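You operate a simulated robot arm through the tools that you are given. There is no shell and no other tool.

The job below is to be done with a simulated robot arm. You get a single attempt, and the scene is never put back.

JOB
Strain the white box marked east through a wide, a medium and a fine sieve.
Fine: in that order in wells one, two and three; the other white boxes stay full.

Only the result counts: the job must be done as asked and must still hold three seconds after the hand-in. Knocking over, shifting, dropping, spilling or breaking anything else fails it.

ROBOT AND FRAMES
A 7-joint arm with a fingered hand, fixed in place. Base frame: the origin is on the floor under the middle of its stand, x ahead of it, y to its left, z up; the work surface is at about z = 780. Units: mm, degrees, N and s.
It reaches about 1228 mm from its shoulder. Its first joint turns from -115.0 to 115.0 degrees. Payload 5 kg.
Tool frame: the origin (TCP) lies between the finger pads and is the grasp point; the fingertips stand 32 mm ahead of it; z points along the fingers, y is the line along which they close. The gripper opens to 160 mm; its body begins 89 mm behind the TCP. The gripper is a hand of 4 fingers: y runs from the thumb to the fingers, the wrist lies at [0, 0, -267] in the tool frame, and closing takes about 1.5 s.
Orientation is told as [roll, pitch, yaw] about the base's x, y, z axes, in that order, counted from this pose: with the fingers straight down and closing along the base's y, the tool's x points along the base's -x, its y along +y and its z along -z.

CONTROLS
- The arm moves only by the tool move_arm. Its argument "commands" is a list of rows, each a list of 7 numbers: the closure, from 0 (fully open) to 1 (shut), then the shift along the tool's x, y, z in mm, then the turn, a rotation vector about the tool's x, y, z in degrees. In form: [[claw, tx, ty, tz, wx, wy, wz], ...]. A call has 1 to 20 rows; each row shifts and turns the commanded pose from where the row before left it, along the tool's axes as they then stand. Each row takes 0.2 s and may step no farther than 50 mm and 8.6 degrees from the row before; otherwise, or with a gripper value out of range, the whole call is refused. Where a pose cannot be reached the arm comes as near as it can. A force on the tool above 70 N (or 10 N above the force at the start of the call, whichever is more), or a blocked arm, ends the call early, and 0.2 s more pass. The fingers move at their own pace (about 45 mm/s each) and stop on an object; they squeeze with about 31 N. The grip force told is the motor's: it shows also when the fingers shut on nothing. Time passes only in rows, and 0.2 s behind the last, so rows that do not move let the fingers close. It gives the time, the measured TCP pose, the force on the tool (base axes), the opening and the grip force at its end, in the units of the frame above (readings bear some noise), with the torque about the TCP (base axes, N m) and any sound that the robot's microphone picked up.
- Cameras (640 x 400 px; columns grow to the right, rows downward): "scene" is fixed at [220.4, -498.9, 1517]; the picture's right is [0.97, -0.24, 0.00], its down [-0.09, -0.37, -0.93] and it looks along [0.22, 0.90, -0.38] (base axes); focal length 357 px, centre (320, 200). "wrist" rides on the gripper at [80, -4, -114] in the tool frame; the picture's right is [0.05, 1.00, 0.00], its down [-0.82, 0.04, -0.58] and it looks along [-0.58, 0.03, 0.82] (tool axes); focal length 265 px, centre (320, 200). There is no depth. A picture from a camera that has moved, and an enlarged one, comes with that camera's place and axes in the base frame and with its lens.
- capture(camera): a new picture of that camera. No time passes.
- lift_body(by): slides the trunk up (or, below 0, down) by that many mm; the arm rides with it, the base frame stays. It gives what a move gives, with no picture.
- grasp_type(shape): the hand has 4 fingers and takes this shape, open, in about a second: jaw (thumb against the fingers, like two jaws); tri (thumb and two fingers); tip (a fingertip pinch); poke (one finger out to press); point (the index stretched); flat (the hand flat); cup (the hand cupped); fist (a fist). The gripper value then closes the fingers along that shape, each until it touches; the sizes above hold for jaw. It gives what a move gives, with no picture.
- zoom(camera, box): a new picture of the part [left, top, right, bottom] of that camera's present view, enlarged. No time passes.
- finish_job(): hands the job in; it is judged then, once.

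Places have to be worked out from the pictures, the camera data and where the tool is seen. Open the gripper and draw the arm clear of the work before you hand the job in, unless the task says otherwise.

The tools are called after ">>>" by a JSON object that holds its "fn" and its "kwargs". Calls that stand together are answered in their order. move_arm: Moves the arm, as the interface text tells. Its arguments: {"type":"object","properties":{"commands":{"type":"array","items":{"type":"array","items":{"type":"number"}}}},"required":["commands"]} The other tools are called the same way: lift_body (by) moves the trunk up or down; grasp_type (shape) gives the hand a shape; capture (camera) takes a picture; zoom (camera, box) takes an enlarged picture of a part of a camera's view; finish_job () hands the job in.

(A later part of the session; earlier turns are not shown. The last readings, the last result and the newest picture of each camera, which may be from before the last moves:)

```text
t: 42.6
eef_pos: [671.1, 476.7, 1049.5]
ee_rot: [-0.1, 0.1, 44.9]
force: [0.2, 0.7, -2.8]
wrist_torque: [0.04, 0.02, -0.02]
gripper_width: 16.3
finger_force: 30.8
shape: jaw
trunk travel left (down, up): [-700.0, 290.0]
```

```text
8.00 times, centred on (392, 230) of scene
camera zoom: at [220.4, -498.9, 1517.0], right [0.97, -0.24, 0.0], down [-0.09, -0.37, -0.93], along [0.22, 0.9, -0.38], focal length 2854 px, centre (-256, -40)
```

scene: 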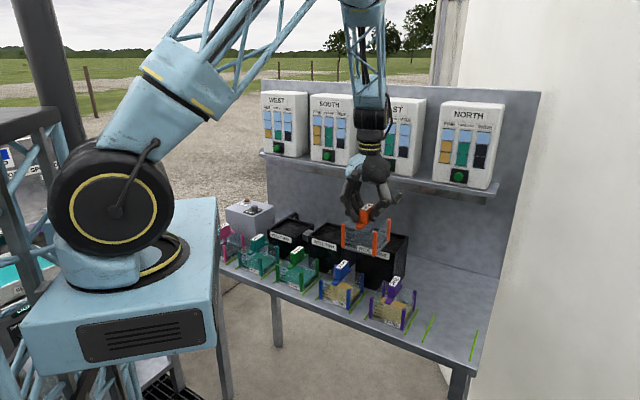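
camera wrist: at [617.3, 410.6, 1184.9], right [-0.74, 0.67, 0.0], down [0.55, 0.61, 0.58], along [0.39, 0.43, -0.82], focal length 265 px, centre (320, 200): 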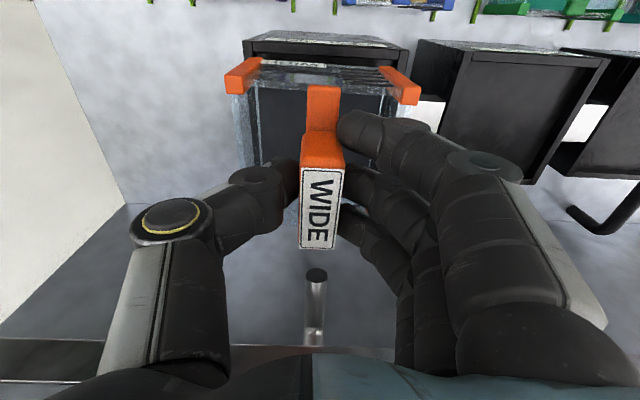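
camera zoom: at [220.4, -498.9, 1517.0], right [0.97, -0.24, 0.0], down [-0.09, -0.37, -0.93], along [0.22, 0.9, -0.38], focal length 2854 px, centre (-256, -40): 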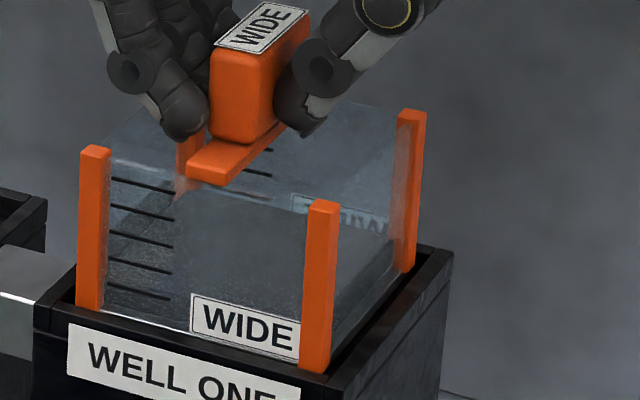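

>>> {"fn": "move_arm", "kwargs": {"commands": [[1, 0, 0, 3, 0, 0, 0], [1, 0, 0, 0, 0, 0, 0]]}}

>>> {"fn": "move_arm", "kwargs": {"commands": [[1, 0, 0, 3, 0, 0, 0], [1, 0, 0, 0, 0, 0, 0]]}}

>>> {"fn": "zoom", "kwargs": {"camera": "scene", "box": [372, 205, 412, 255]}}

>>> {"fn": "zoom", "kwargs": {"camera": "wrist", "box": [205, 15, 435, 155]}}

```text
t: 43.2
eef_pos: [671.9, 475.4, 1046.6]
ee_rot: [-0.1, 0.0, 44.9]
force: [0.6, -1.3, 1.0]
wrist_torque: [0.03, 0.1, 0.0]
gripper_width: 16.3
finger_force: 30.8
shape: jaw
trunk travel left (down, up): [-700.0, 290.0]
```

```text
t: 43.8
eef_pos: [671.9, 476.4, 1044.4]
ee_rot: [-0.1, -0.1, 44.9]
force: [1.6, -1.5, 18.8]
wrist_torque: [0.04, 0.02, 0.0]
gripper_width: 16.7
finger_force: 31.2
shape: jaw
trunk travel left (down, up): [-700.0, 290.0]
```

```text
8.00 times, centred on (392, 230) of scene
camera zoom: at [220.4, -498.9, 1517.0], right [0.97, -0.24, 0.0], down [-0.09, -0.37, -0.93], along [0.22, 0.9, -0.38], focal length 2854 px, centre (-256, -40)
```

zoom: 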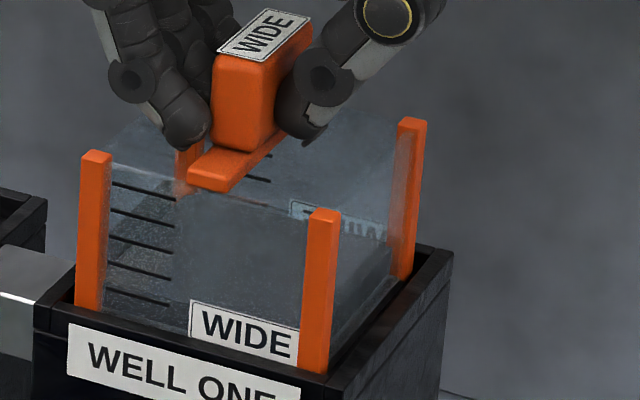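

```text
2.78 times, centred on (320, 85) of wrist
camera zoom: at [617.5, 415.8, 1158.7], right [-0.74, 0.67, 0.0], down [0.55, 0.61, 0.58], along [0.39, 0.43, -0.82], focal length 738 px, centre (320, 520)
```

zoom: 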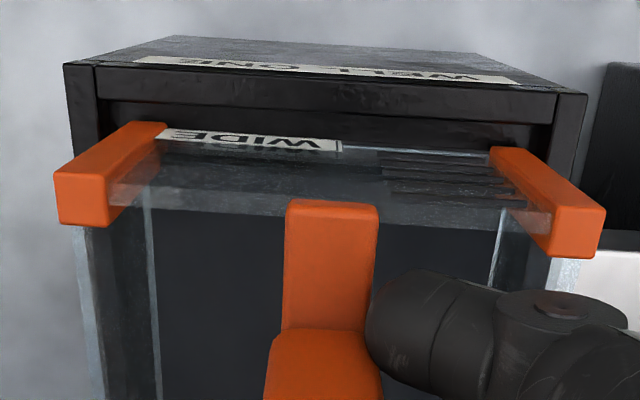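

Contact at about 19 N with TCP z≈1044, so the base sits on the recess floor about 14 mm below the rim. I'll ease off 2 mm and open gently.

>>> {"fn": "move_arm", "kwargs": {"commands": [[1, 0, 0, -2, 0, 0, 0], [1, 0, 0, 0, 0, 0, 0], [0.85, 0, 0, 0, 0, 0, 0], [0.8, 0, 0, 0, 0, 0, 0], [0.7, 0, 0, 0, 0, 0, 0], [0.6, 0, 0, 0, 0, 0, 0], [0.6, 0, 0, 0, 0, 0, 0], [0.6, 0, 0, 0, 0, 0, 0]]}}

>>> {"fn": "zoom", "kwargs": {"camera": "scene", "box": [350, 180, 440, 270]}}

>>> {"fn": "capture", "kwargs": {"camera": "wrist"}}

```text
t: 45.6
eef_pos: [671.8, 476.0, 1045.2]
ee_rot: [0.0, 0.0, 44.9]
force: [-0.4, 0.2, -0.1]
wrist_torque: [0.01, -0.04, 0.01]
gripper_width: 63.3
finger_force: 0.0
shape: jaw
trunk travel left (down, up): [-700.0, 290.0]
```

```text
4.44 times, centred on (395, 225) of scene
camera zoom: at [220.4, -498.9, 1517.0], right [0.97, -0.24, 0.0], down [-0.09, -0.37, -0.93], along [0.22, 0.9, -0.38], focal length 1586 px, centre (-13, 89)
```

zoom: 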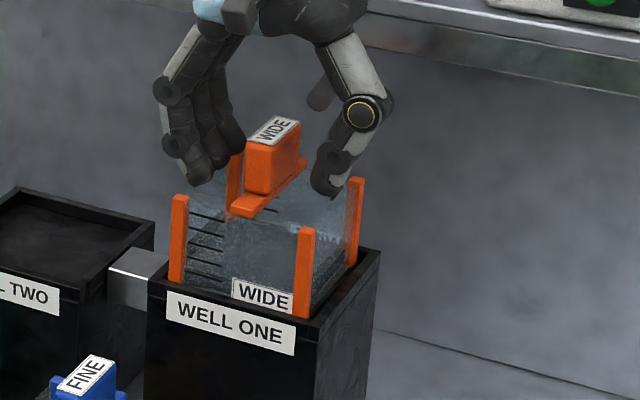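

```text
taken
camera wrist: at [617.4, 416.2, 1158.6], right [-0.74, 0.67, 0.0], down [0.55, 0.61, 0.58], along [0.39, 0.43, -0.82], focal length 265 px, centre (320, 200)
```

wrist: 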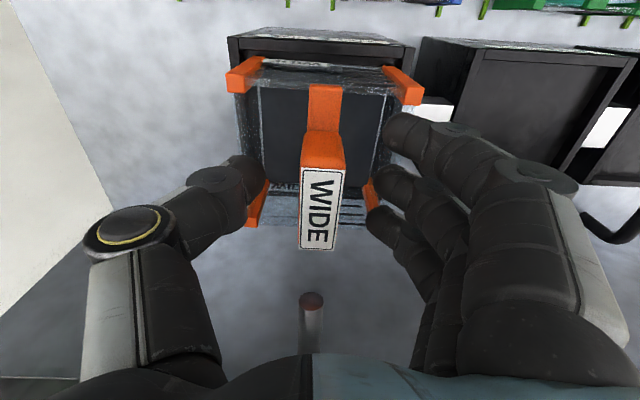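

Released cleanly. I'll rise straight up, back away, and move to view wells two and three from above.

>>> {"fn": "move_arm", "kwargs": {"commands": [[0.6, 0, 0, -15, 0, 0, 0], [0.6, 0, 0, -30, 0, 0, 0], [0.6, 0, 0, -40, 0, 0, 0], [0.6, 0, 0, -40, 0, 0, 0], [0.6, 20, 0, -20, 0, 0, 0], [0.5, 40, 0, 0, 0, 0, 0], [0.3, 45, 0, 0, 0, 0, 0], [0, 45, 0, 0, 0, 0, 0], [0, 30, 0, 0, 0, 0, 0], [0, 0, 0, 0, 0, 0, 0]]}}

>>> {"fn": "capture", "kwargs": {"camera": "wrist"}}

>>> {"fn": "capture", "kwargs": {"camera": "scene"}}

```text
t: 47.8
eef_pos: [544.0, 348.7, 1189.9]
ee_rot: [-0.1, 0.0, 44.9]
force: [0.7, -0.8, 0.0]
wrist_torque: [0.0, 0.05, -0.03]
gripper_width: 160.1
finger_force: 0.0
shape: jaw
trunk travel left (down, up): [-700.0, 290.0]
```

```text
taken
camera wrist: at [489.9, 289.8, 1303.4], right [-0.74, 0.67, 0.0], down [0.55, 0.61, 0.58], along [0.39, 0.43, -0.82], focal length 265 px, centre (320, 200)
```

wrist: 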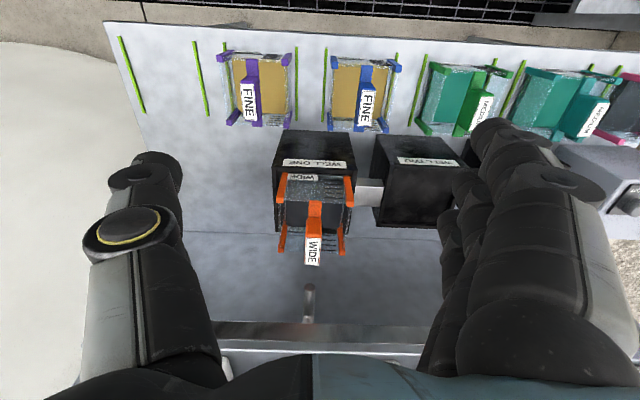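

```text
taken
```

scene: 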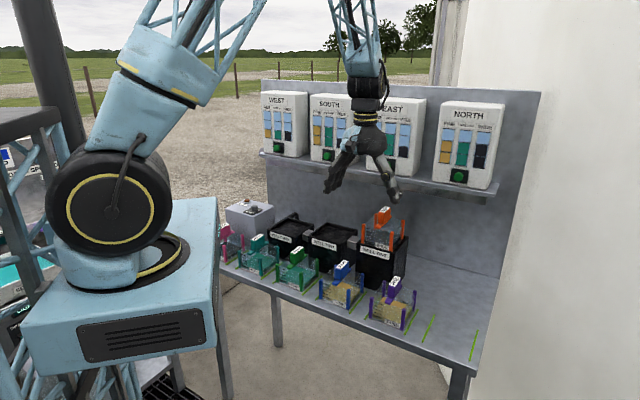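

>>> {"fn": "move_arm", "kwargs": {"commands": [[0, 0, 30, 0, 0, 0, 0], [0, 0, 42, 0, 0, 0, 0], [0, 0, 42, 0, 0, 0, 0], [0, 0, 42, 0, 0, 0, 0], [0, 0, 42, 0, 0, 0, 0], [0, 0, 30, 0, 0, 0, 0], [0, 0, 0, 0, 0, 0, 0]]}}

>>> {"fn": "capture", "kwargs": {"camera": "wrist"}}

>>> {"fn": "zoom", "kwargs": {"camera": "wrist", "box": [220, 100, 440, 240]}}

>>> {"fn": "zoom", "kwargs": {"camera": "wrist", "box": [200, 20, 420, 160]}}

```text
t: 49.4
eef_pos: [383.0, 510.9, 1189.5]
ee_rot: [-0.1, 0.0, 44.9]
force: [0.2, 0.0, 0.3]
wrist_torque: [0.0, 0.02, 0.0]
gripper_width: 159.9
finger_force: 0.0
shape: jaw
trunk travel left (down, up): [-700.0, 290.0]
```

```text
taken
camera wrist: at [328.4, 450.9, 1302.7], right [-0.74, 0.67, 0.0], down [0.55, 0.61, 0.58], along [0.39, 0.43, -0.82], focal length 265 px, centre (320, 200)
```

wrist: 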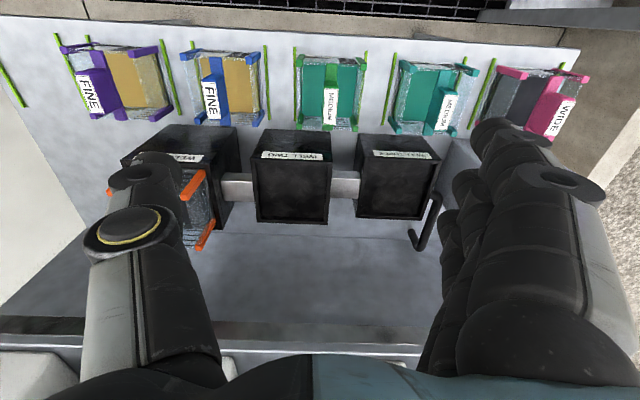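

```text
2.86 times, centred on (330, 170) of wrist
camera zoom: at [328.4, 450.9, 1302.7], right [-0.74, 0.67, 0.0], down [0.55, 0.61, 0.58], along [0.39, 0.43, -0.82], focal length 758 px, centre (291, 286)
```

zoom: 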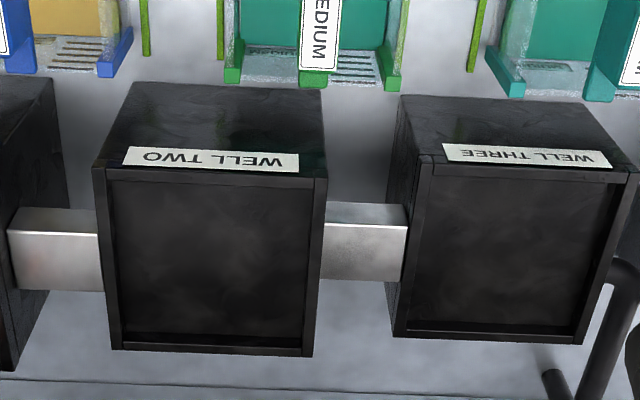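

```text
2.86 times, centred on (310, 90) of wrist
camera zoom: at [328.4, 450.9, 1302.7], right [-0.74, 0.67, 0.0], down [0.55, 0.61, 0.58], along [0.39, 0.43, -0.82], focal length 758 px, centre (349, 514)
```

zoom: 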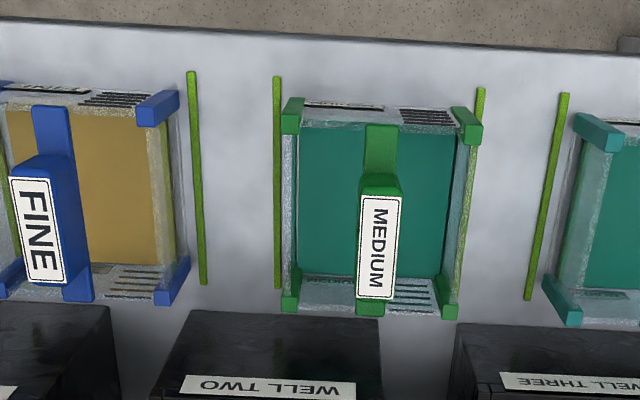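

Well two's rim comes out at z≈912–918, centred near s≈-50, d≈812–816. The green handle is at s≈-107.4, d≈663.5. I'll move above green and descend with the fingers partly closed.

>>> {"fn": "move_arm", "kwargs": {"commands": [[0.3, -30.5, 16.9, 20, 0, 0, 0], [0.4, 0, 0, 45, 0, 0, 0], [0.4, 0, 0, 45, 0, 0, 0], [0.4, 0, 0, 45, 0, 0, 0], [0.4, 0, 0, 45, 0, 0, 0], [0.4, 0, 0, 40, 0, 0, 0], [0.4, 0, 0, 0, 0, 0, 0], [0.4, 0, 0, 0, 0, 0, 0]]}}

>>> {"fn": "capture", "kwargs": {"camera": "wrist"}}

>>> {"fn": "zoom", "kwargs": {"camera": "scene", "box": [230, 190, 370, 310]}}

```text
t: 51.2
eef_pos: [390.5, 544.8, 950.4]
ee_rot: [0.0, -0.1, 45.0]
force: [0.2, 0.8, -0.2]
wrist_torque: [-0.03, -0.03, 0.02]
gripper_width: 96.5
finger_force: 0.0
shape: jaw
trunk travel left (down, up): [-700.0, 290.0]
```

```text
taken
camera wrist: at [337.1, 485.6, 1064.5], right [-0.74, 0.67, 0.0], down [0.55, 0.61, 0.58], along [0.39, 0.43, -0.82], focal length 265 px, centre (320, 200)
```

wrist: 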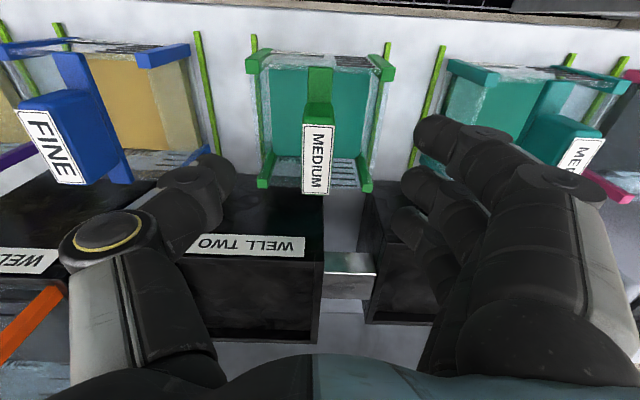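

```text
3.33 times, centred on (300, 250) of scene
camera zoom: at [220.4, -498.9, 1517.0], right [0.97, -0.24, 0.0], down [-0.09, -0.37, -0.93], along [0.22, 0.9, -0.38], focal length 1189 px, centre (387, 33)
```

zoom: 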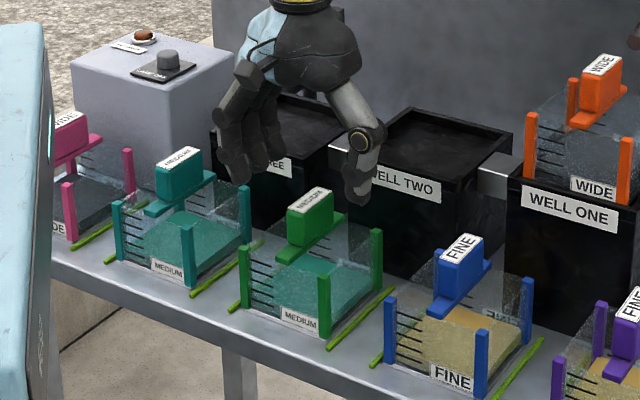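

Aligned within 2 mm; trim sideways and descend to grasp height z≈896.

>>> {"fn": "move_arm", "kwargs": {"commands": [[0.4, 0, -1.8, 20, 0, 0, 0], [0.4, 0, 0, 20, 0, 0, 0], [0.4, 0, 0, 14, 0, 0, 0], [0.4, 0, 0, 0, 0, 0, 0]]}}

>>> {"fn": "capture", "kwargs": {"camera": "wrist"}}

>>> {"fn": "zoom", "kwargs": {"camera": "scene", "box": [260, 210, 340, 300]}}

```text
t: 52.2
eef_pos: [394.7, 542.6, 896.6]
ee_rot: [-0.1, 0.0, 44.9]
force: [0.5, 0.3, 0.4]
wrist_torque: [0.0, -0.02, 0.02]
gripper_width: 96.2
finger_force: 0.1
shape: jaw
trunk travel left (down, up): [-700.0, 290.0]
```

```text
taken
camera wrist: at [339.8, 481.7, 1010.7], right [-0.74, 0.67, 0.0], down [0.55, 0.61, 0.58], along [0.39, 0.43, -0.82], focal length 265 px, centre (320, 200)
```

wrist: 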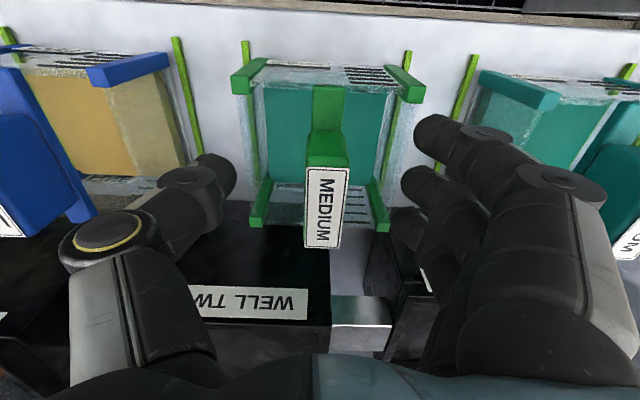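

```text
4.44 times, centred on (300, 255) of scene
camera zoom: at [220.4, -498.9, 1517.0], right [0.97, -0.24, 0.0], down [-0.09, -0.37, -0.93], along [0.22, 0.9, -0.38], focal length 1586 px, centre (409, -44)
```

zoom: 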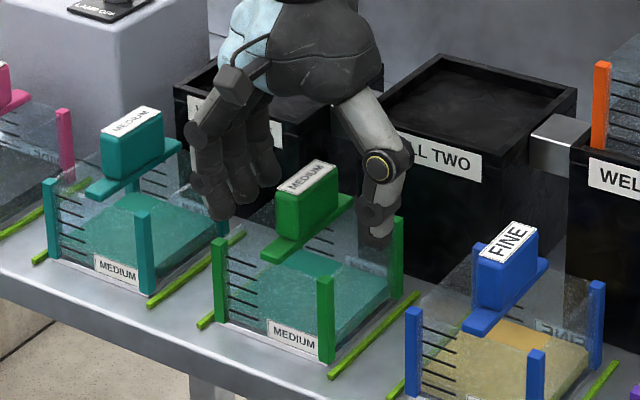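

>>> {"fn": "move_arm", "kwargs": {"commands": [[0.4, 0, 2.2, 0, 0, 0, 0], [0.4, 0, 0, 0, 0, 0, 0], [0.4, 0, 0, 0, 0, 0, 0]]}}

>>> {"fn": "capture", "kwargs": {"camera": "wrist"}}

```text
t: 53.0
eef_pos: [392.0, 542.4, 896.7]
ee_rot: [-0.1, 0.1, 45.0]
force: [1.0, 0.8, -0.3]
wrist_torque: [-0.01, -0.01, -0.01]
gripper_width: 96.3
finger_force: 0.0
shape: jaw
trunk travel left (down, up): [-700.0, 290.0]
```

```text
taken
camera wrist: at [338.1, 483.4, 1010.5], right [-0.74, 0.67, 0.0], down [0.55, 0.61, 0.58], along [0.39, 0.43, -0.82], focal length 265 px, centre (320, 200)
```

wrist: 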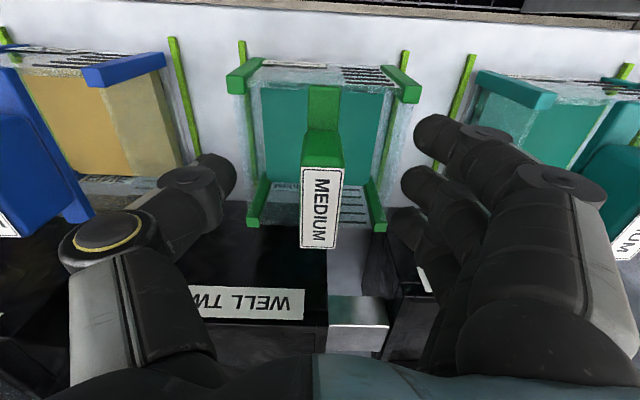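

Aligned now: the label sits where orange's did at its grasp. Closing on the green handle.

>>> {"fn": "move_arm", "kwargs": {"commands": [[0.6, 0, 0, 0, 0, 0, 0], [0.75, 0, 0, 0, 0, 0, 0], [0.75, 0, 0, 0, 0, 0, 0], [0.9, 0, 0, 0, 0, 0, 0], [1, 0, 0, 0, 0, 0, 0], [1, 0, 0, 0, 0, 0, 0], [1, 0, 0, 0, 0, 0, 0], [1, 0, 0, 0, 0, 0, 0], [1, 0, 0, 0, 0, 0, 0]]}}

>>> {"fn": "move_arm", "kwargs": {"commands": [[1, 0, 0, -5, 0, 0, 0], [1, 0, 0, -10, 0, 0, 0], [1, 0, 0, -15, 0, 0, 0], [1, 0, 0, 0, 0, 0, 0]]}}

>>> {"fn": "capture", "kwargs": {"camera": "wrist"}}

>>> {"fn": "zoom", "kwargs": {"camera": "scene", "box": [260, 210, 340, 300]}}

```text
t: 55.0
eef_pos: [391.4, 543.1, 896.6]
ee_rot: [-0.1, 0.0, 44.9]
force: [-0.1, -0.3, 0.5]
wrist_torque: [0.01, 0.05, -0.01]
gripper_width: 16.2
finger_force: 30.6
shape: jaw
trunk travel left (down, up): [-700.0, 290.0]
```

```text
t: 56.0
eef_pos: [393.1, 543.3, 926.2]
ee_rot: [-0.1, 0.1, 45.0]
force: [0.2, 1.0, -1.7]
wrist_torque: [-0.02, -0.02, -0.05]
gripper_width: 16.4
finger_force: 30.8
shape: jaw
trunk travel left (down, up): [-700.0, 290.0]
```

```text
taken
camera wrist: at [339.2, 483.6, 1039.7], right [-0.74, 0.67, 0.0], down [0.55, 0.61, 0.58], along [0.39, 0.43, -0.82], focal length 265 px, centre (320, 200)
```

wrist: 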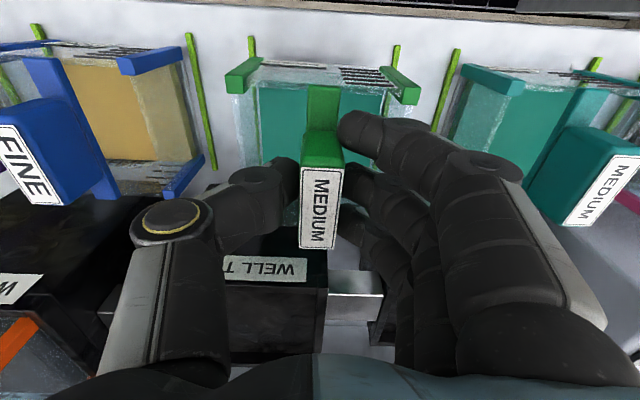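

```text
4.44 times, centred on (300, 255) of scene
camera zoom: at [220.4, -498.9, 1517.0], right [0.97, -0.24, 0.0], down [-0.09, -0.37, -0.93], along [0.22, 0.9, -0.38], focal length 1586 px, centre (409, -44)
```

zoom: 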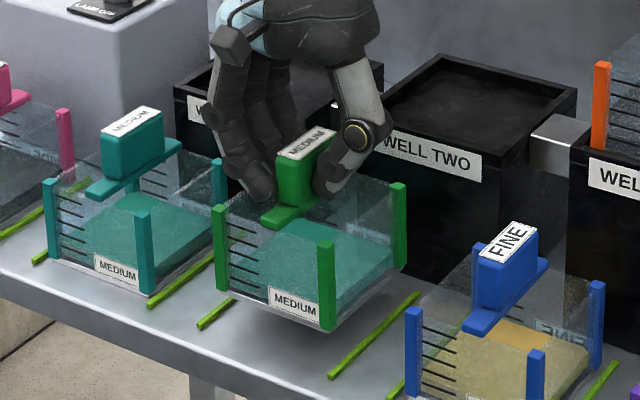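

Green is up and level. Raising further and carrying it to above well two.

>>> {"fn": "move_arm", "kwargs": {"commands": [[1, 0, 0, -30, 0, 0, 0], [1, 0, 0, -45, 0, 0, 0], [1, 0, 0, -45, 0, 0, 0], [1, 0, 0, -30, 0, 0, 0], [1, 0, -25, 0, 0, 0, 0], [1, -20, -32, 0, 0, 0, 0], [1, -40, 0, 0, 0, 0, 0], [1, -40, 0, 0, 0, 0, 0], [1, -30, 0, 0, 0, 0, 0], [1, -17, 0, 0, 0, 0, 0], [1, 0, 0, 0, 0, 0, 0], [1, 0, 0, 0, 0, 0, 0]]}}

>>> {"fn": "capture", "kwargs": {"camera": "wrist"}}

>>> {"fn": "zoom", "kwargs": {"camera": "wrist", "box": [205, 15, 435, 155]}}

>>> {"fn": "capture", "kwargs": {"camera": "scene"}}

```text
t: 58.6
eef_pos: [537.8, 607.1, 1073.5]
ee_rot: [-0.1, 0.1, 44.9]
force: [-0.3, -0.1, -1.8]
wrist_torque: [-0.02, -0.04, 0.03]
gripper_width: 16.1
finger_force: 31.0
shape: jaw
trunk travel left (down, up): [-700.0, 290.0]
```

```text
taken
camera wrist: at [482.4, 546.9, 1188.9], right [-0.74, 0.67, 0.0], down [0.55, 0.61, 0.58], along [0.39, 0.43, -0.82], focal length 265 px, centre (320, 200)
```

wrist: 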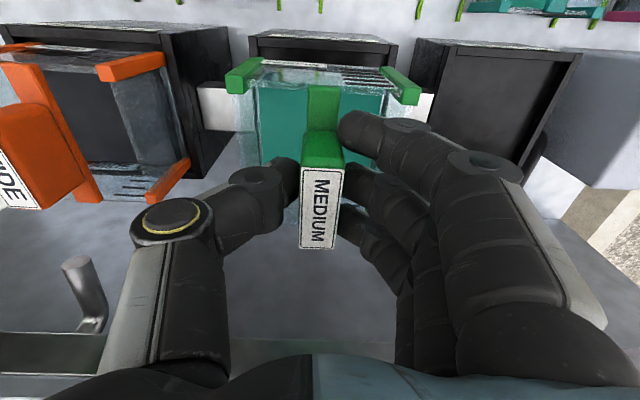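

```text
2.78 times, centred on (320, 85) of wrist
camera zoom: at [482.4, 546.9, 1188.9], right [-0.74, 0.67, 0.0], down [0.55, 0.61, 0.58], along [0.39, 0.43, -0.82], focal length 738 px, centre (320, 520)
```

zoom: 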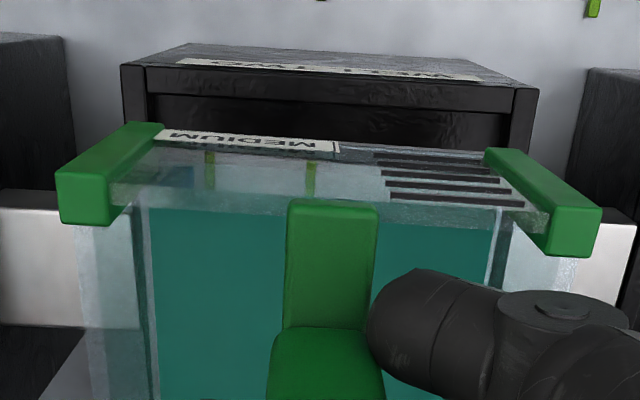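

```text
taken
```

scene: 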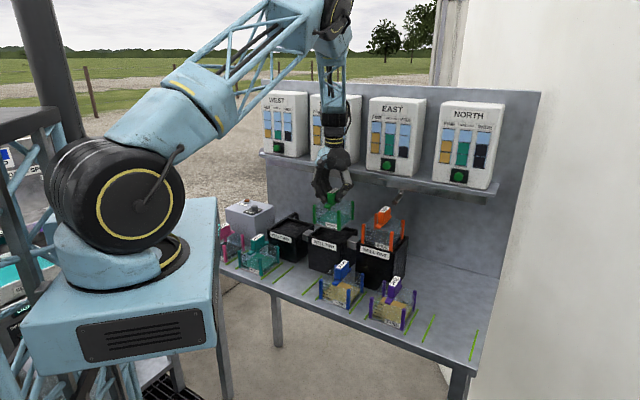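

In the wrist view the sieve is centred sideways over well two, and the front gap needs +4 mm. I'll shift and lower to just above the rim.

>>> {"fn": "move_arm", "kwargs": {"commands": [[1, -4, 0, 10, 0, 0, 0], [1, 0, 0, 12, 0, 0, 0], [1, 0, 0, 8, 0, 0, 0], [1, 0, 0, 0, 0, 0, 0], [1, 0, 0, 0, 0, 0, 0]]}}

>>> {"fn": "zoom", "kwargs": {"camera": "wrist", "box": [205, 15, 435, 155]}}

>>> {"fn": "zoom", "kwargs": {"camera": "scene", "box": [300, 195, 360, 260]}}

```text
t: 59.8
eef_pos: [539.4, 610.1, 1045.7]
ee_rot: [-0.1, 0.0, 45.0]
force: [-0.3, 0.2, -2.8]
wrist_torque: [-0.02, -0.01, 0.03]
gripper_width: 16.1
finger_force: 30.8
shape: jaw
trunk travel left (down, up): [-700.0, 290.0]
```

```text
2.78 times, centred on (320, 85) of wrist
camera zoom: at [486.0, 550.1, 1160.1], right [-0.74, 0.67, 0.0], down [0.55, 0.61, 0.58], along [0.39, 0.43, -0.82], focal length 738 px, centre (320, 520)
```

zoom: 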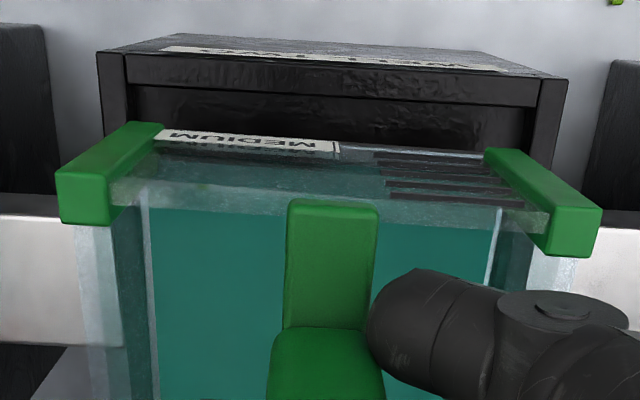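

```text
6.15 times, centred on (330, 228) of scene
camera zoom: at [220.4, -498.9, 1517.0], right [0.97, -0.24, 0.0], down [-0.09, -0.37, -0.93], along [0.22, 0.9, -0.38], focal length 2196 px, centre (258, 31)
```

zoom: 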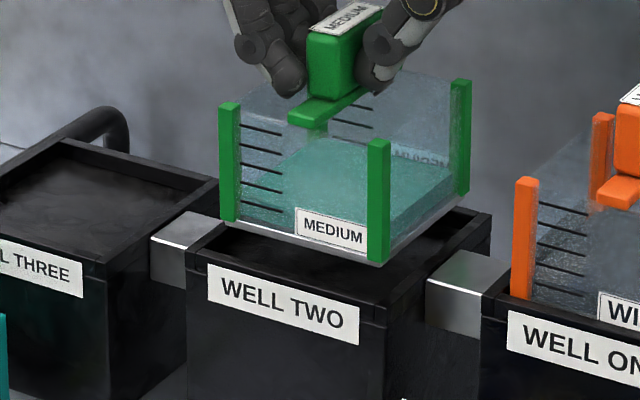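

Centred, with a front gap of about 7 of 12 mm total. Trim 1 mm and lower into the recess with force checks.

>>> {"fn": "move_arm", "kwargs": {"commands": [[1, 1, 0.4, 4, 0, 0, 0], [1, 0, 0, 4, 0, 0, 0], [1, 0, 0, 4, 0, 0, 0], [1, 0, 0, 0, 0, 0, 0]]}}

>>> {"fn": "zoom", "kwargs": {"camera": "wrist", "box": [205, 15, 435, 155]}}

>>> {"fn": "zoom", "kwargs": {"camera": "scene", "box": [310, 205, 360, 260]}}

```text
t: 60.8
eef_pos: [539.0, 611.1, 1033.7]
ee_rot: [-0.2, 0.0, 45.0]
force: [-0.2, 0.7, -1.6]
wrist_torque: [0.0, 0.01, 0.0]
gripper_width: 16.1
finger_force: 31.1
shape: jaw
trunk travel left (down, up): [-700.0, 290.0]
```

```text
2.78 times, centred on (320, 85) of wrist
camera zoom: at [485.4, 549.7, 1147.8], right [-0.74, 0.67, 0.0], down [0.55, 0.61, 0.58], along [0.39, 0.43, -0.82], focal length 738 px, centre (320, 520)
```

zoom: 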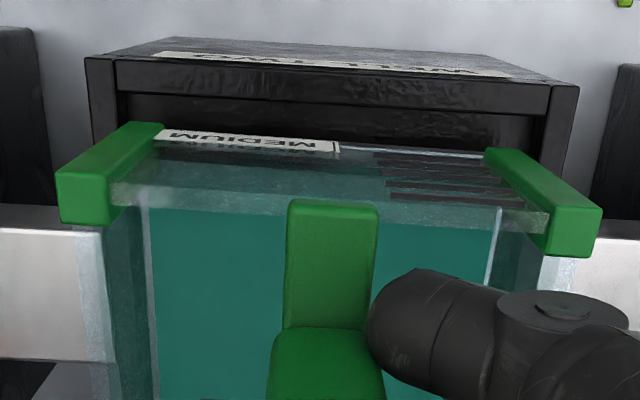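

```text
7.27 times, centred on (335, 232) of scene
camera zoom: at [220.4, -498.9, 1517.0], right [0.97, -0.24, 0.0], down [-0.09, -0.37, -0.93], along [0.22, 0.9, -0.38], focal length 2595 px, centre (211, -36)
```

zoom: 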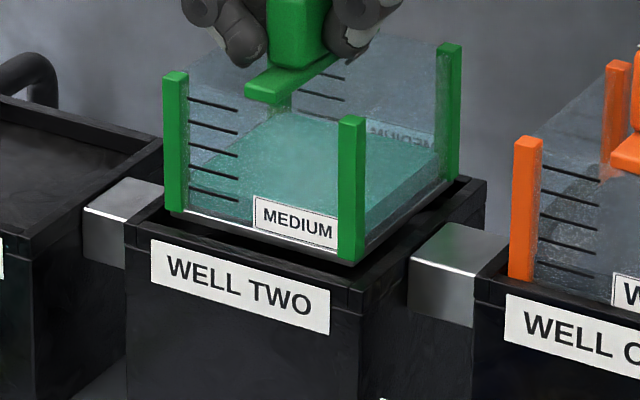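

>>> {"fn": "move_arm", "kwargs": {"commands": [[1, 0, 0, 4, 0, 0, 0], [1, 0, 0, 4, 0, 0, 0], [1, 0, 0, 0, 0, 0, 0]]}}

>>> {"fn": "move_arm", "kwargs": {"commands": [[1, 0, 0, 2.5, 0, 0, 0], [1, 0, 0, 0, 0, 0, 0]]}}

>>> {"fn": "zoom", "kwargs": {"camera": "scene", "box": [310, 205, 360, 260]}}

```text
t: 61.6
eef_pos: [538.1, 610.0, 1026.3]
ee_rot: [-0.1, 0.1, 44.9]
force: [1.0, -0.7, -2.1]
wrist_torque: [-0.01, 0.0, -0.01]
gripper_width: 16.1
finger_force: 30.5
shape: jaw
trunk travel left (down, up): [-700.0, 290.0]
```

```text
t: 62.2
eef_pos: [539.2, 609.6, 1022.5]
ee_rot: [-0.1, 0.0, 45.0]
force: [0.2, 0.0, -2.2]
wrist_torque: [-0.01, 0.03, 0.0]
gripper_width: 16.2
finger_force: 31.4
shape: jaw
trunk travel left (down, up): [-700.0, 290.0]
```

```text
7.27 times, centred on (335, 232) of scene
camera zoom: at [220.4, -498.9, 1517.0], right [0.97, -0.24, 0.0], down [-0.09, -0.37, -0.93], along [0.22, 0.9, -0.38], focal length 2595 px, centre (211, -36)
```

zoom: 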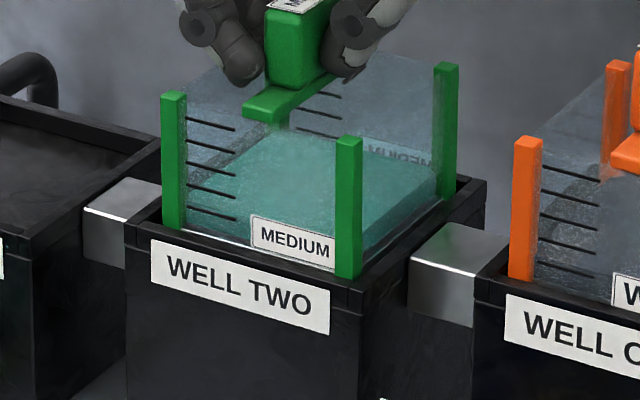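

>>> {"fn": "move_arm", "kwargs": {"commands": [[1, 0, 0, 2.5, 0, 0, 0], [1, 0, 0, 0, 0, 0, 0]]}}

>>> {"fn": "move_arm", "kwargs": {"commands": [[1, 0, 0, 2.5, 0, 0, 0], [1, 0, 0, 0, 0, 0, 0]]}}

>>> {"fn": "zoom", "kwargs": {"camera": "scene", "box": [310, 205, 360, 260]}}

```text
t: 62.8
eef_pos: [538.4, 609.4, 1021.5]
ee_rot: [-0.1, 0.1, 44.9]
force: [1.0, -0.7, 0.2]
wrist_torque: [0.03, 0.03, -0.02]
gripper_width: 16.2
finger_force: 31.2
shape: jaw
trunk travel left (down, up): [-700.0, 290.0]
```

```text
t: 63.4
eef_pos: [538.4, 609.4, 1019.1]
ee_rot: [-0.1, -0.1, 44.9]
force: [1.5, 0.6, 18.5]
wrist_torque: [0.07, 0.01, -0.01]
gripper_width: 16.3
finger_force: 31.4
shape: jaw
trunk travel left (down, up): [-700.0, 290.0]
```

```text
7.27 times, centred on (335, 232) of scene
camera zoom: at [220.4, -498.9, 1517.0], right [0.97, -0.24, 0.0], down [-0.09, -0.37, -0.93], along [0.22, 0.9, -0.38], focal length 2595 px, centre (211, -36)
```

zoom: 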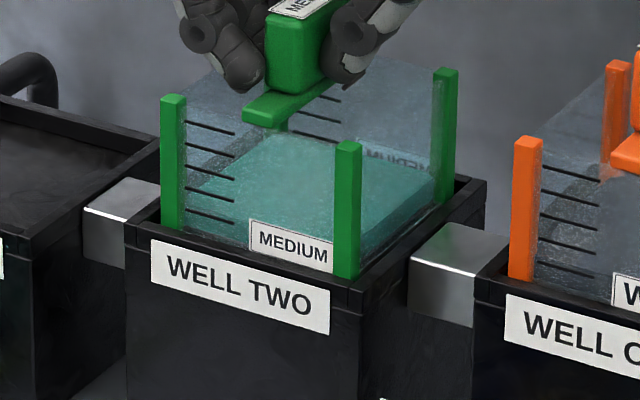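

Contact at about 18.5 N with TCP z≈1020: seated. Easing off 2 mm and opening.

>>> {"fn": "move_arm", "kwargs": {"commands": [[1, 0, 0, -2, 0, 0, 0], [1, 0, 0, 0, 0, 0, 0], [0.85, 0, 0, 0, 0, 0, 0], [0.8, 0, 0, 0, 0, 0, 0], [0.7, 0, 0, 0, 0, 0, 0], [0.6, 0, 0, 0, 0, 0, 0], [0.6, 0, 0, 0, 0, 0, 0], [0.6, 0, 0, 0, 0, 0, 0]]}}

>>> {"fn": "zoom", "kwargs": {"camera": "scene", "box": [290, 180, 400, 270]}}

>>> {"fn": "capture", "kwargs": {"camera": "wrist"}}

```text
t: 65.2
eef_pos: [538.2, 610.0, 1020.2]
ee_rot: [-0.2, 0.0, 44.9]
force: [-0.3, -0.9, 0.8]
wrist_torque: [-0.03, -0.04, 0.01]
gripper_width: 63.2
finger_force: 0.1
shape: jaw
trunk travel left (down, up): [-700.0, 290.0]
```

```text
4.44 times, centred on (345, 225) of scene
camera zoom: at [220.4, -498.9, 1517.0], right [0.97, -0.24, 0.0], down [-0.09, -0.37, -0.93], along [0.22, 0.9, -0.38], focal length 1586 px, centre (209, 89)
```

zoom: 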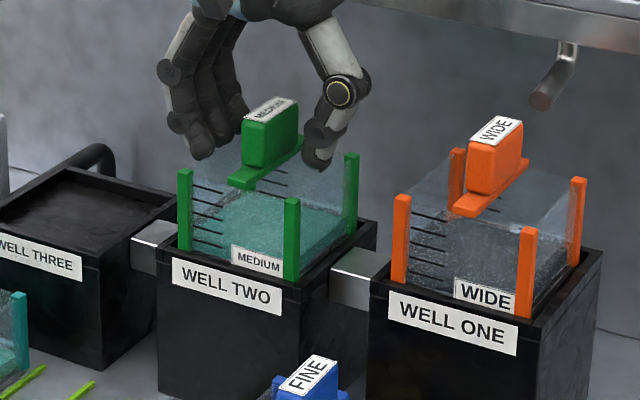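

```text
taken
camera wrist: at [484.3, 549.8, 1134.4], right [-0.74, 0.67, 0.0], down [0.55, 0.61, 0.58], along [0.39, 0.43, -0.82], focal length 265 px, centre (320, 200)
```

wrist: 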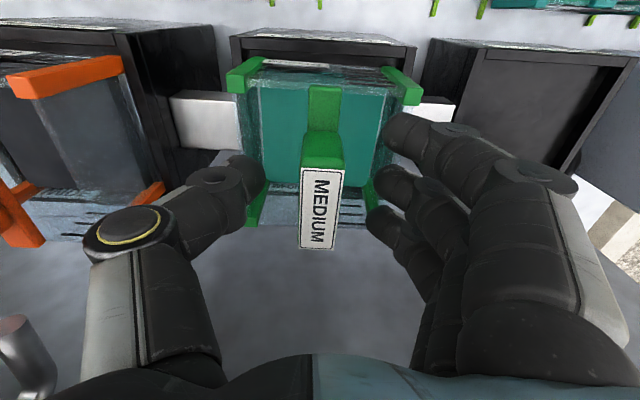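

Both are standing properly. Next, the blue FINE sieve (s≈68): rise, back away, and move above it.

>>> {"fn": "move_arm", "kwargs": {"commands": [[0.6, 0, 0, -15, 0, 0, 0], [0.6, 0, 0, -30, 0, 0, 0], [0.6, 0, 0, -40, 0, 0, 0], [0.6, 0, 0, -40, 0, 0, 0], [0.6, 20, 0, -30, 0, 0, 0], [0.5, 40, 0, 0, 0, 0, 0], [0.4, 45, 0, 0, 0, 0, 0], [0.4, 45, 0, 0, 0, 0, 0], [0.4, 10, -25, 0, 0, 0, 0], [0.4, 0, -45, 0, 0, 0, 0], [0.4, 0, -45, 0, 0, 0, 0], [0.4, 0, 0, 0, 0, 0, 0], [0.4, 0, 0, 0, 0, 0, 0]]}}

>>> {"fn": "capture", "kwargs": {"camera": "wrist"}}

>>> {"fn": "zoom", "kwargs": {"camera": "wrist", "box": [220, 20, 420, 150]}}

```text
t: 68.0
eef_pos: [507.8, 418.1, 1176.5]
ee_rot: [0.0, 0.0, 44.9]
force: [-0.3, 0.4, 0.3]
wrist_torque: [0.01, -0.03, 0.0]
gripper_width: 95.5
finger_force: 0.1
shape: jaw
trunk travel left (down, up): [-700.0, 290.0]
```

```text
taken
camera wrist: at [453.9, 357.1, 1290.2], right [-0.74, 0.67, 0.0], down [0.55, 0.61, 0.58], along [0.39, 0.43, -0.82], focal length 265 px, centre (320, 200)
```

wrist: 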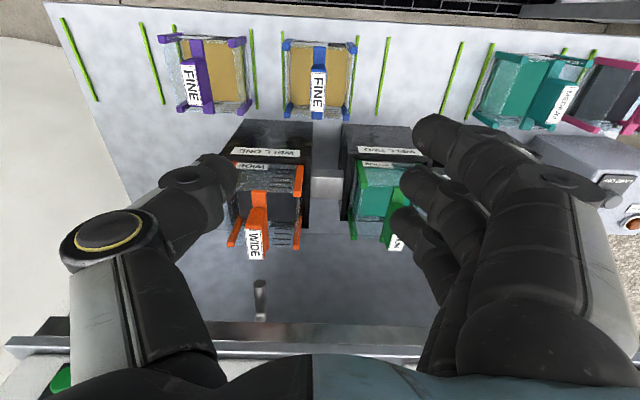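

```text
3.08 times, centred on (320, 85) of wrist
camera zoom: at [453.9, 357.1, 1290.2], right [-0.74, 0.67, 0.0], down [0.55, 0.61, 0.58], along [0.39, 0.43, -0.82], focal length 817 px, centre (320, 554)
```

zoom: 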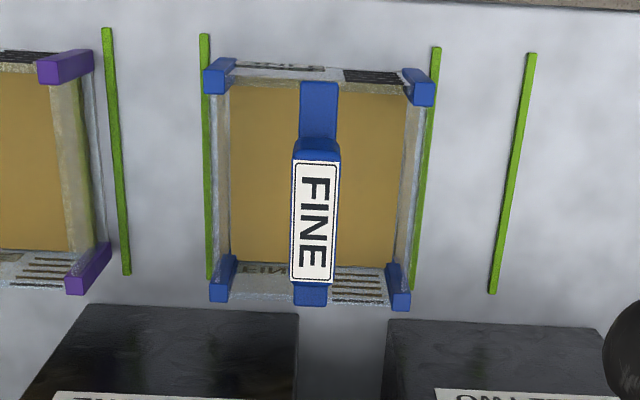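

Blue handle at s≈66.8, d≈663.4. Aligning and descending to z≈950 for a last check.

>>> {"fn": "move_arm", "kwargs": {"commands": [[0.4, -7.9, -2.2, 35, 0, 0, 0], [0.4, 0, 0, 45, 0, 0, 0], [0.4, 0, 0, 45, 0, 0, 0], [0.4, 0, 0, 45, 0, 0, 0], [0.4, 0, 0, 40, 0, 0, 0], [0.4, 0, 0, 30, 0, 0, 0], [0.4, 0, 0, 0, 0, 0, 0], [0.4, 0, 0, 0, 0, 0, 0]]}}

>>> {"fn": "capture", "kwargs": {"camera": "wrist"}}

```text
t: 69.8
eef_pos: [514.6, 420.0, 935.9]
ee_rot: [-0.1, 0.0, 44.8]
force: [-0.3, 0.1, 0.5]
wrist_torque: [0.01, 0.0, -0.02]
gripper_width: 95.3
finger_force: 0.0
shape: jaw
trunk travel left (down, up): [-700.0, 290.0]
```

```text
taken
camera wrist: at [460.5, 360.3, 1049.6], right [-0.74, 0.67, 0.0], down [0.55, 0.61, 0.58], along [0.39, 0.43, -0.82], focal length 265 px, centre (320, 200)
```

wrist: 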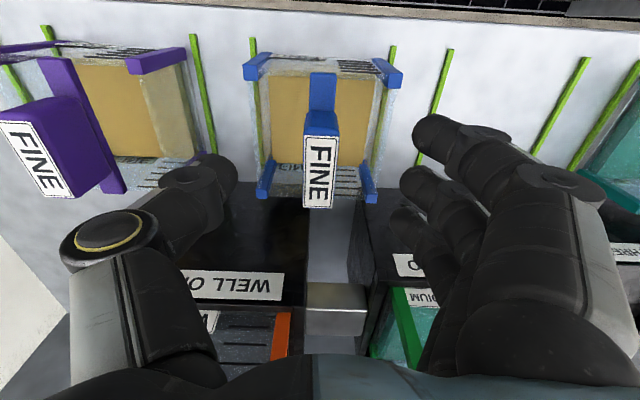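

>>> {"fn": "move_arm", "kwargs": {"commands": [[0.4, -0.5, 0, 20, 0, 0, 0], [0.4, 0, 0, 19.5, 0, 0, 0], [0.4, 0, 0, 0, 0, 0, 0], [0.4, 0, 0, 0, 0, 0, 0]]}}

>>> {"fn": "capture", "kwargs": {"camera": "wrist"}}

>>> {"fn": "zoom", "kwargs": {"camera": "scene", "box": [300, 230, 390, 320]}}

```text
t: 70.8
eef_pos: [514.8, 421.3, 897.6]
ee_rot: [-0.2, 0.0, 44.9]
force: [-0.4, -0.7, -0.7]
wrist_torque: [0.0, 0.02, 0.02]
gripper_width: 95.2
finger_force: 0.0
shape: jaw
trunk travel left (down, up): [-700.0, 290.0]
```

```text
taken
camera wrist: at [459.6, 361.0, 1010.7], right [-0.74, 0.67, 0.0], down [0.55, 0.61, 0.58], along [0.39, 0.43, -0.82], focal length 265 px, centre (320, 200)
```

wrist: 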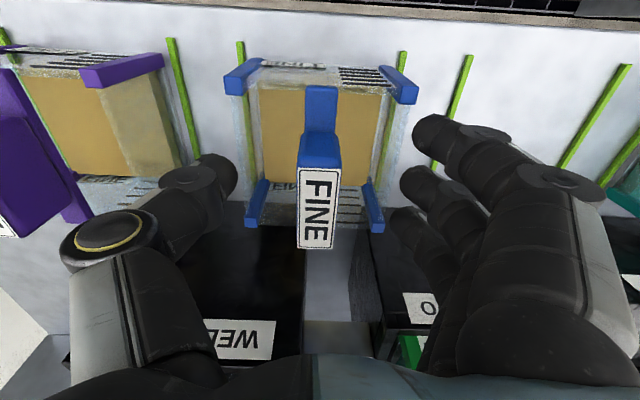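

```text
4.44 times, centred on (345, 275) of scene
camera zoom: at [220.4, -498.9, 1517.0], right [0.97, -0.24, 0.0], down [-0.09, -0.37, -0.93], along [0.22, 0.9, -0.38], focal length 1586 px, centre (209, -133)
```

zoom: 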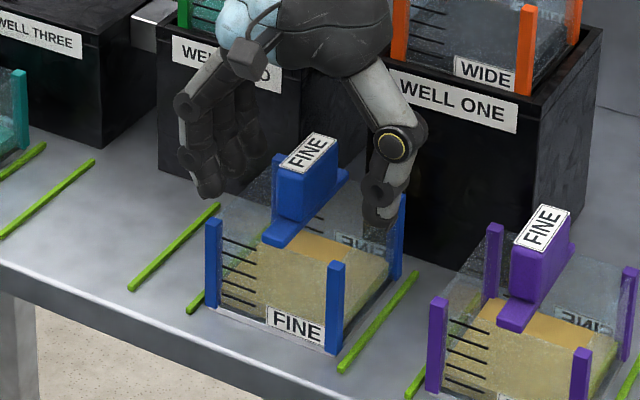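

Aligned. Closing on the blue handle and lifting.

>>> {"fn": "move_arm", "kwargs": {"commands": [[0.6, 0, -0.7, 0, 0, 0, 0], [0.75, 0, 0, 0, 0, 0, 0], [0.75, 0, 0, 0, 0, 0, 0], [0.9, 0, 0, 0, 0, 0, 0], [1, 0, 0, 0, 0, 0, 0], [1, 0, 0, 0, 0, 0, 0], [1, 0, 0, 0, 0, 0, 0], [1, 0, 0, 0, 0, 0, 0], [1, 0, 0, 0, 0, 0, 0]]}}

>>> {"fn": "move_arm", "kwargs": {"commands": [[1, 0, 0, -5, 0, 0, 0], [1, 0, 0, -10, 0, 0, 0], [1, 0, 0, -15, 0, 0, 0], [1, 0, 0, 0, 0, 0, 0]]}}

>>> {"fn": "capture", "kwargs": {"camera": "wrist"}}

>>> {"fn": "zoom", "kwargs": {"camera": "scene", "box": [300, 230, 390, 320]}}

```text
t: 72.8
eef_pos: [515.2, 419.6, 896.3]
ee_rot: [-0.1, 0.0, 44.9]
force: [0.7, 0.5, -1.0]
wrist_torque: [0.01, 0.02, 0.03]
gripper_width: 15.7
finger_force: 31.4
shape: jaw
trunk travel left (down, up): [-700.0, 290.0]
```

```text
t: 73.8
eef_pos: [515.5, 418.5, 926.2]
ee_rot: [-0.1, 0.1, 44.9]
force: [-0.3, 0.5, -2.0]
wrist_torque: [-0.03, 0.03, 0.03]
gripper_width: 16.1
finger_force: 30.9
shape: jaw
trunk travel left (down, up): [-700.0, 290.0]
```

```text
taken
camera wrist: at [460.7, 359.0, 1040.0], right [-0.74, 0.67, 0.0], down [0.55, 0.61, 0.58], along [0.39, 0.43, -0.82], focal length 265 px, centre (320, 200)
```

wrist: 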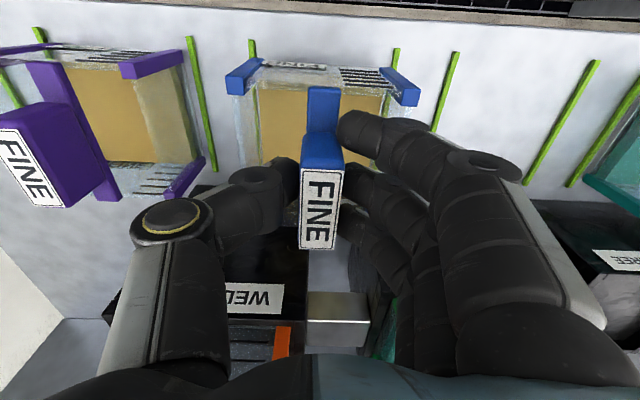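

```text
4.44 times, centred on (345, 275) of scene
camera zoom: at [220.4, -498.9, 1517.0], right [0.97, -0.24, 0.0], down [-0.09, -0.37, -0.93], along [0.22, 0.9, -0.38], focal length 1586 px, centre (209, -133)
```

zoom: 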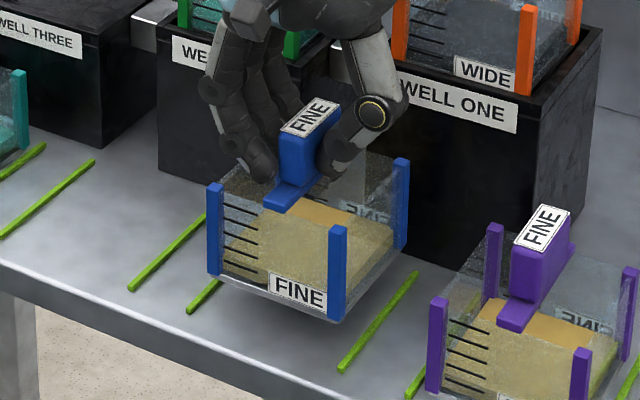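

Blue is lifted level. Raising, then carrying it along in front of the other sieves to s≈-240, ahead of well three.

>>> {"fn": "move_arm", "kwargs": {"commands": [[1, 5, 0, -30, 0, 0, 0], [1, 5, 0, -45, 0, 0, 0], [1, 0, 0, -45, 0, 0, 0], [1, 0, 0, -40, 0, 0, 0], [1, 0, 30, 0, 0, 0, 0], [1, 0, 45, 0, 0, 0, 0], [1, 0, 45, 0, 0, 0, 0], [1, 0, 45, 0, 0, 0, 0], [1, 0, 45, 0, 0, 0, 0], [1, 0, 45, 0, 0, 0, 0], [1, 0, 35, 0, 0, 0, 0], [1, 0, 17, 0, 0, 0, 0], [1, 0, 0, 0, 0, 0, 0]]}}

>>> {"fn": "capture", "kwargs": {"camera": "wrist"}}

>>> {"fn": "capture", "kwargs": {"camera": "scene"}}

```text
t: 76.6
eef_pos: [290.6, 628.6, 1086.7]
ee_rot: [0.0, 0.0, 45.0]
force: [-1.1, 0.1, -1.7]
wrist_torque: [0.02, 0.04, -0.05]
gripper_width: 15.9
finger_force: 31.1
shape: jaw
trunk travel left (down, up): [-700.0, 290.0]
```

```text
taken
camera wrist: at [236.9, 569.2, 1201.3], right [-0.74, 0.67, 0.0], down [0.55, 0.61, 0.58], along [0.39, 0.43, -0.82], focal length 265 px, centre (320, 200)
```

wrist: 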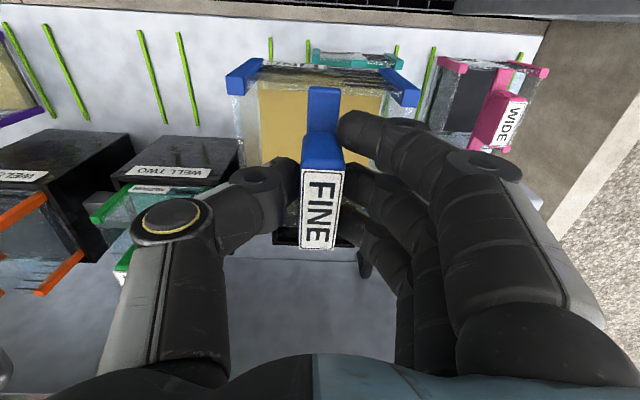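

```text
taken
```

scene: 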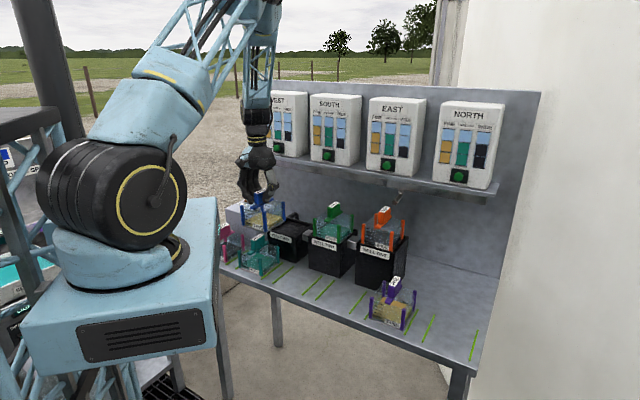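

>>> {"fn": "move_arm", "kwargs": {"commands": [[1, -20, 1, 0, 0, 0, 0], [1, -40, 0, 0, 0, 0, 0], [1, -45, 0, 0, 0, 0, 0], [1, -35, 0, 0, 0, 0, 0], [1, -18, 0, 0, 0, 0, 0], [1, 0, 0, 10, 0, 0, 0], [1, 0, 0, 0, 0, 0, 0], [1, 0, 0, 0, 0, 0, 0]]}}

>>> {"fn": "capture", "kwargs": {"camera": "wrist"}}

>>> {"fn": "zoom", "kwargs": {"camera": "wrist", "box": [205, 15, 435, 155]}}

>>> {"fn": "zoom", "kwargs": {"camera": "scene", "box": [220, 170, 340, 270]}}

```text
t: 78.4
eef_pos: [403.1, 742.5, 1074.5]
ee_rot: [-0.1, 0.1, 44.9]
force: [-0.5, 0.0, -1.7]
wrist_torque: [0.01, 0.04, 0.0]
gripper_width: 15.9
finger_force: 31.0
shape: jaw
trunk travel left (down, up): [-700.0, 290.0]
```

```text
taken
camera wrist: at [348.5, 682.5, 1188.8], right [-0.74, 0.67, 0.0], down [0.55, 0.61, 0.58], along [0.39, 0.43, -0.82], focal length 265 px, centre (320, 200)
```

wrist: 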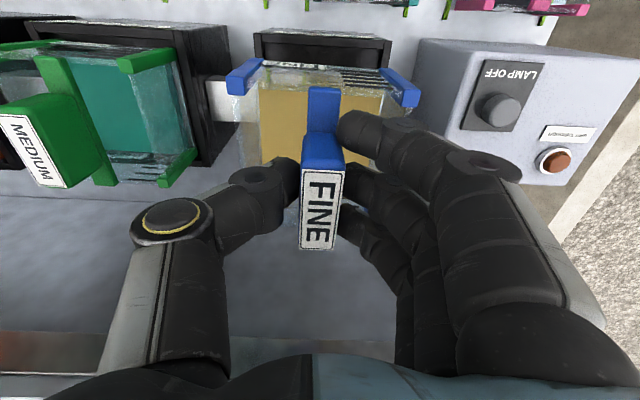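

```text
2.78 times, centred on (320, 85) of wrist
camera zoom: at [348.5, 682.5, 1188.8], right [-0.74, 0.67, 0.0], down [0.55, 0.61, 0.58], along [0.39, 0.43, -0.82], focal length 738 px, centre (320, 520)
```

zoom: 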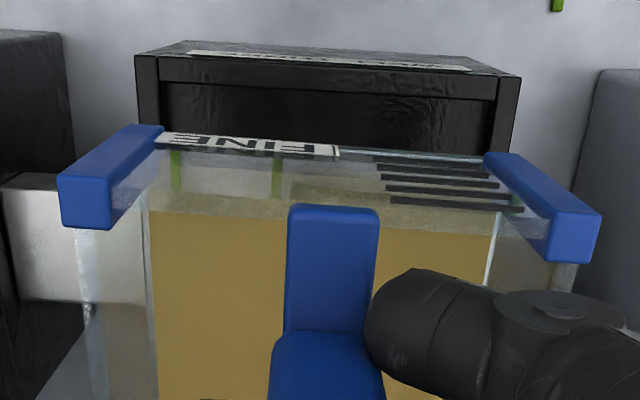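

```text
4.00 times, centred on (280, 220) of scene
camera zoom: at [220.4, -498.9, 1517.0], right [0.97, -0.24, 0.0], down [-0.09, -0.37, -0.93], along [0.22, 0.9, -0.38], focal length 1427 px, centre (480, 120)
```

zoom: 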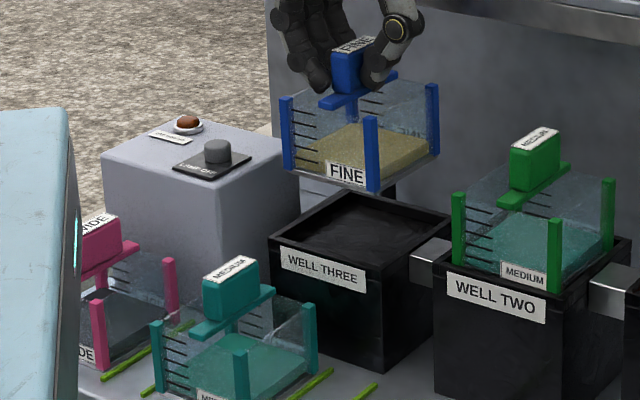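

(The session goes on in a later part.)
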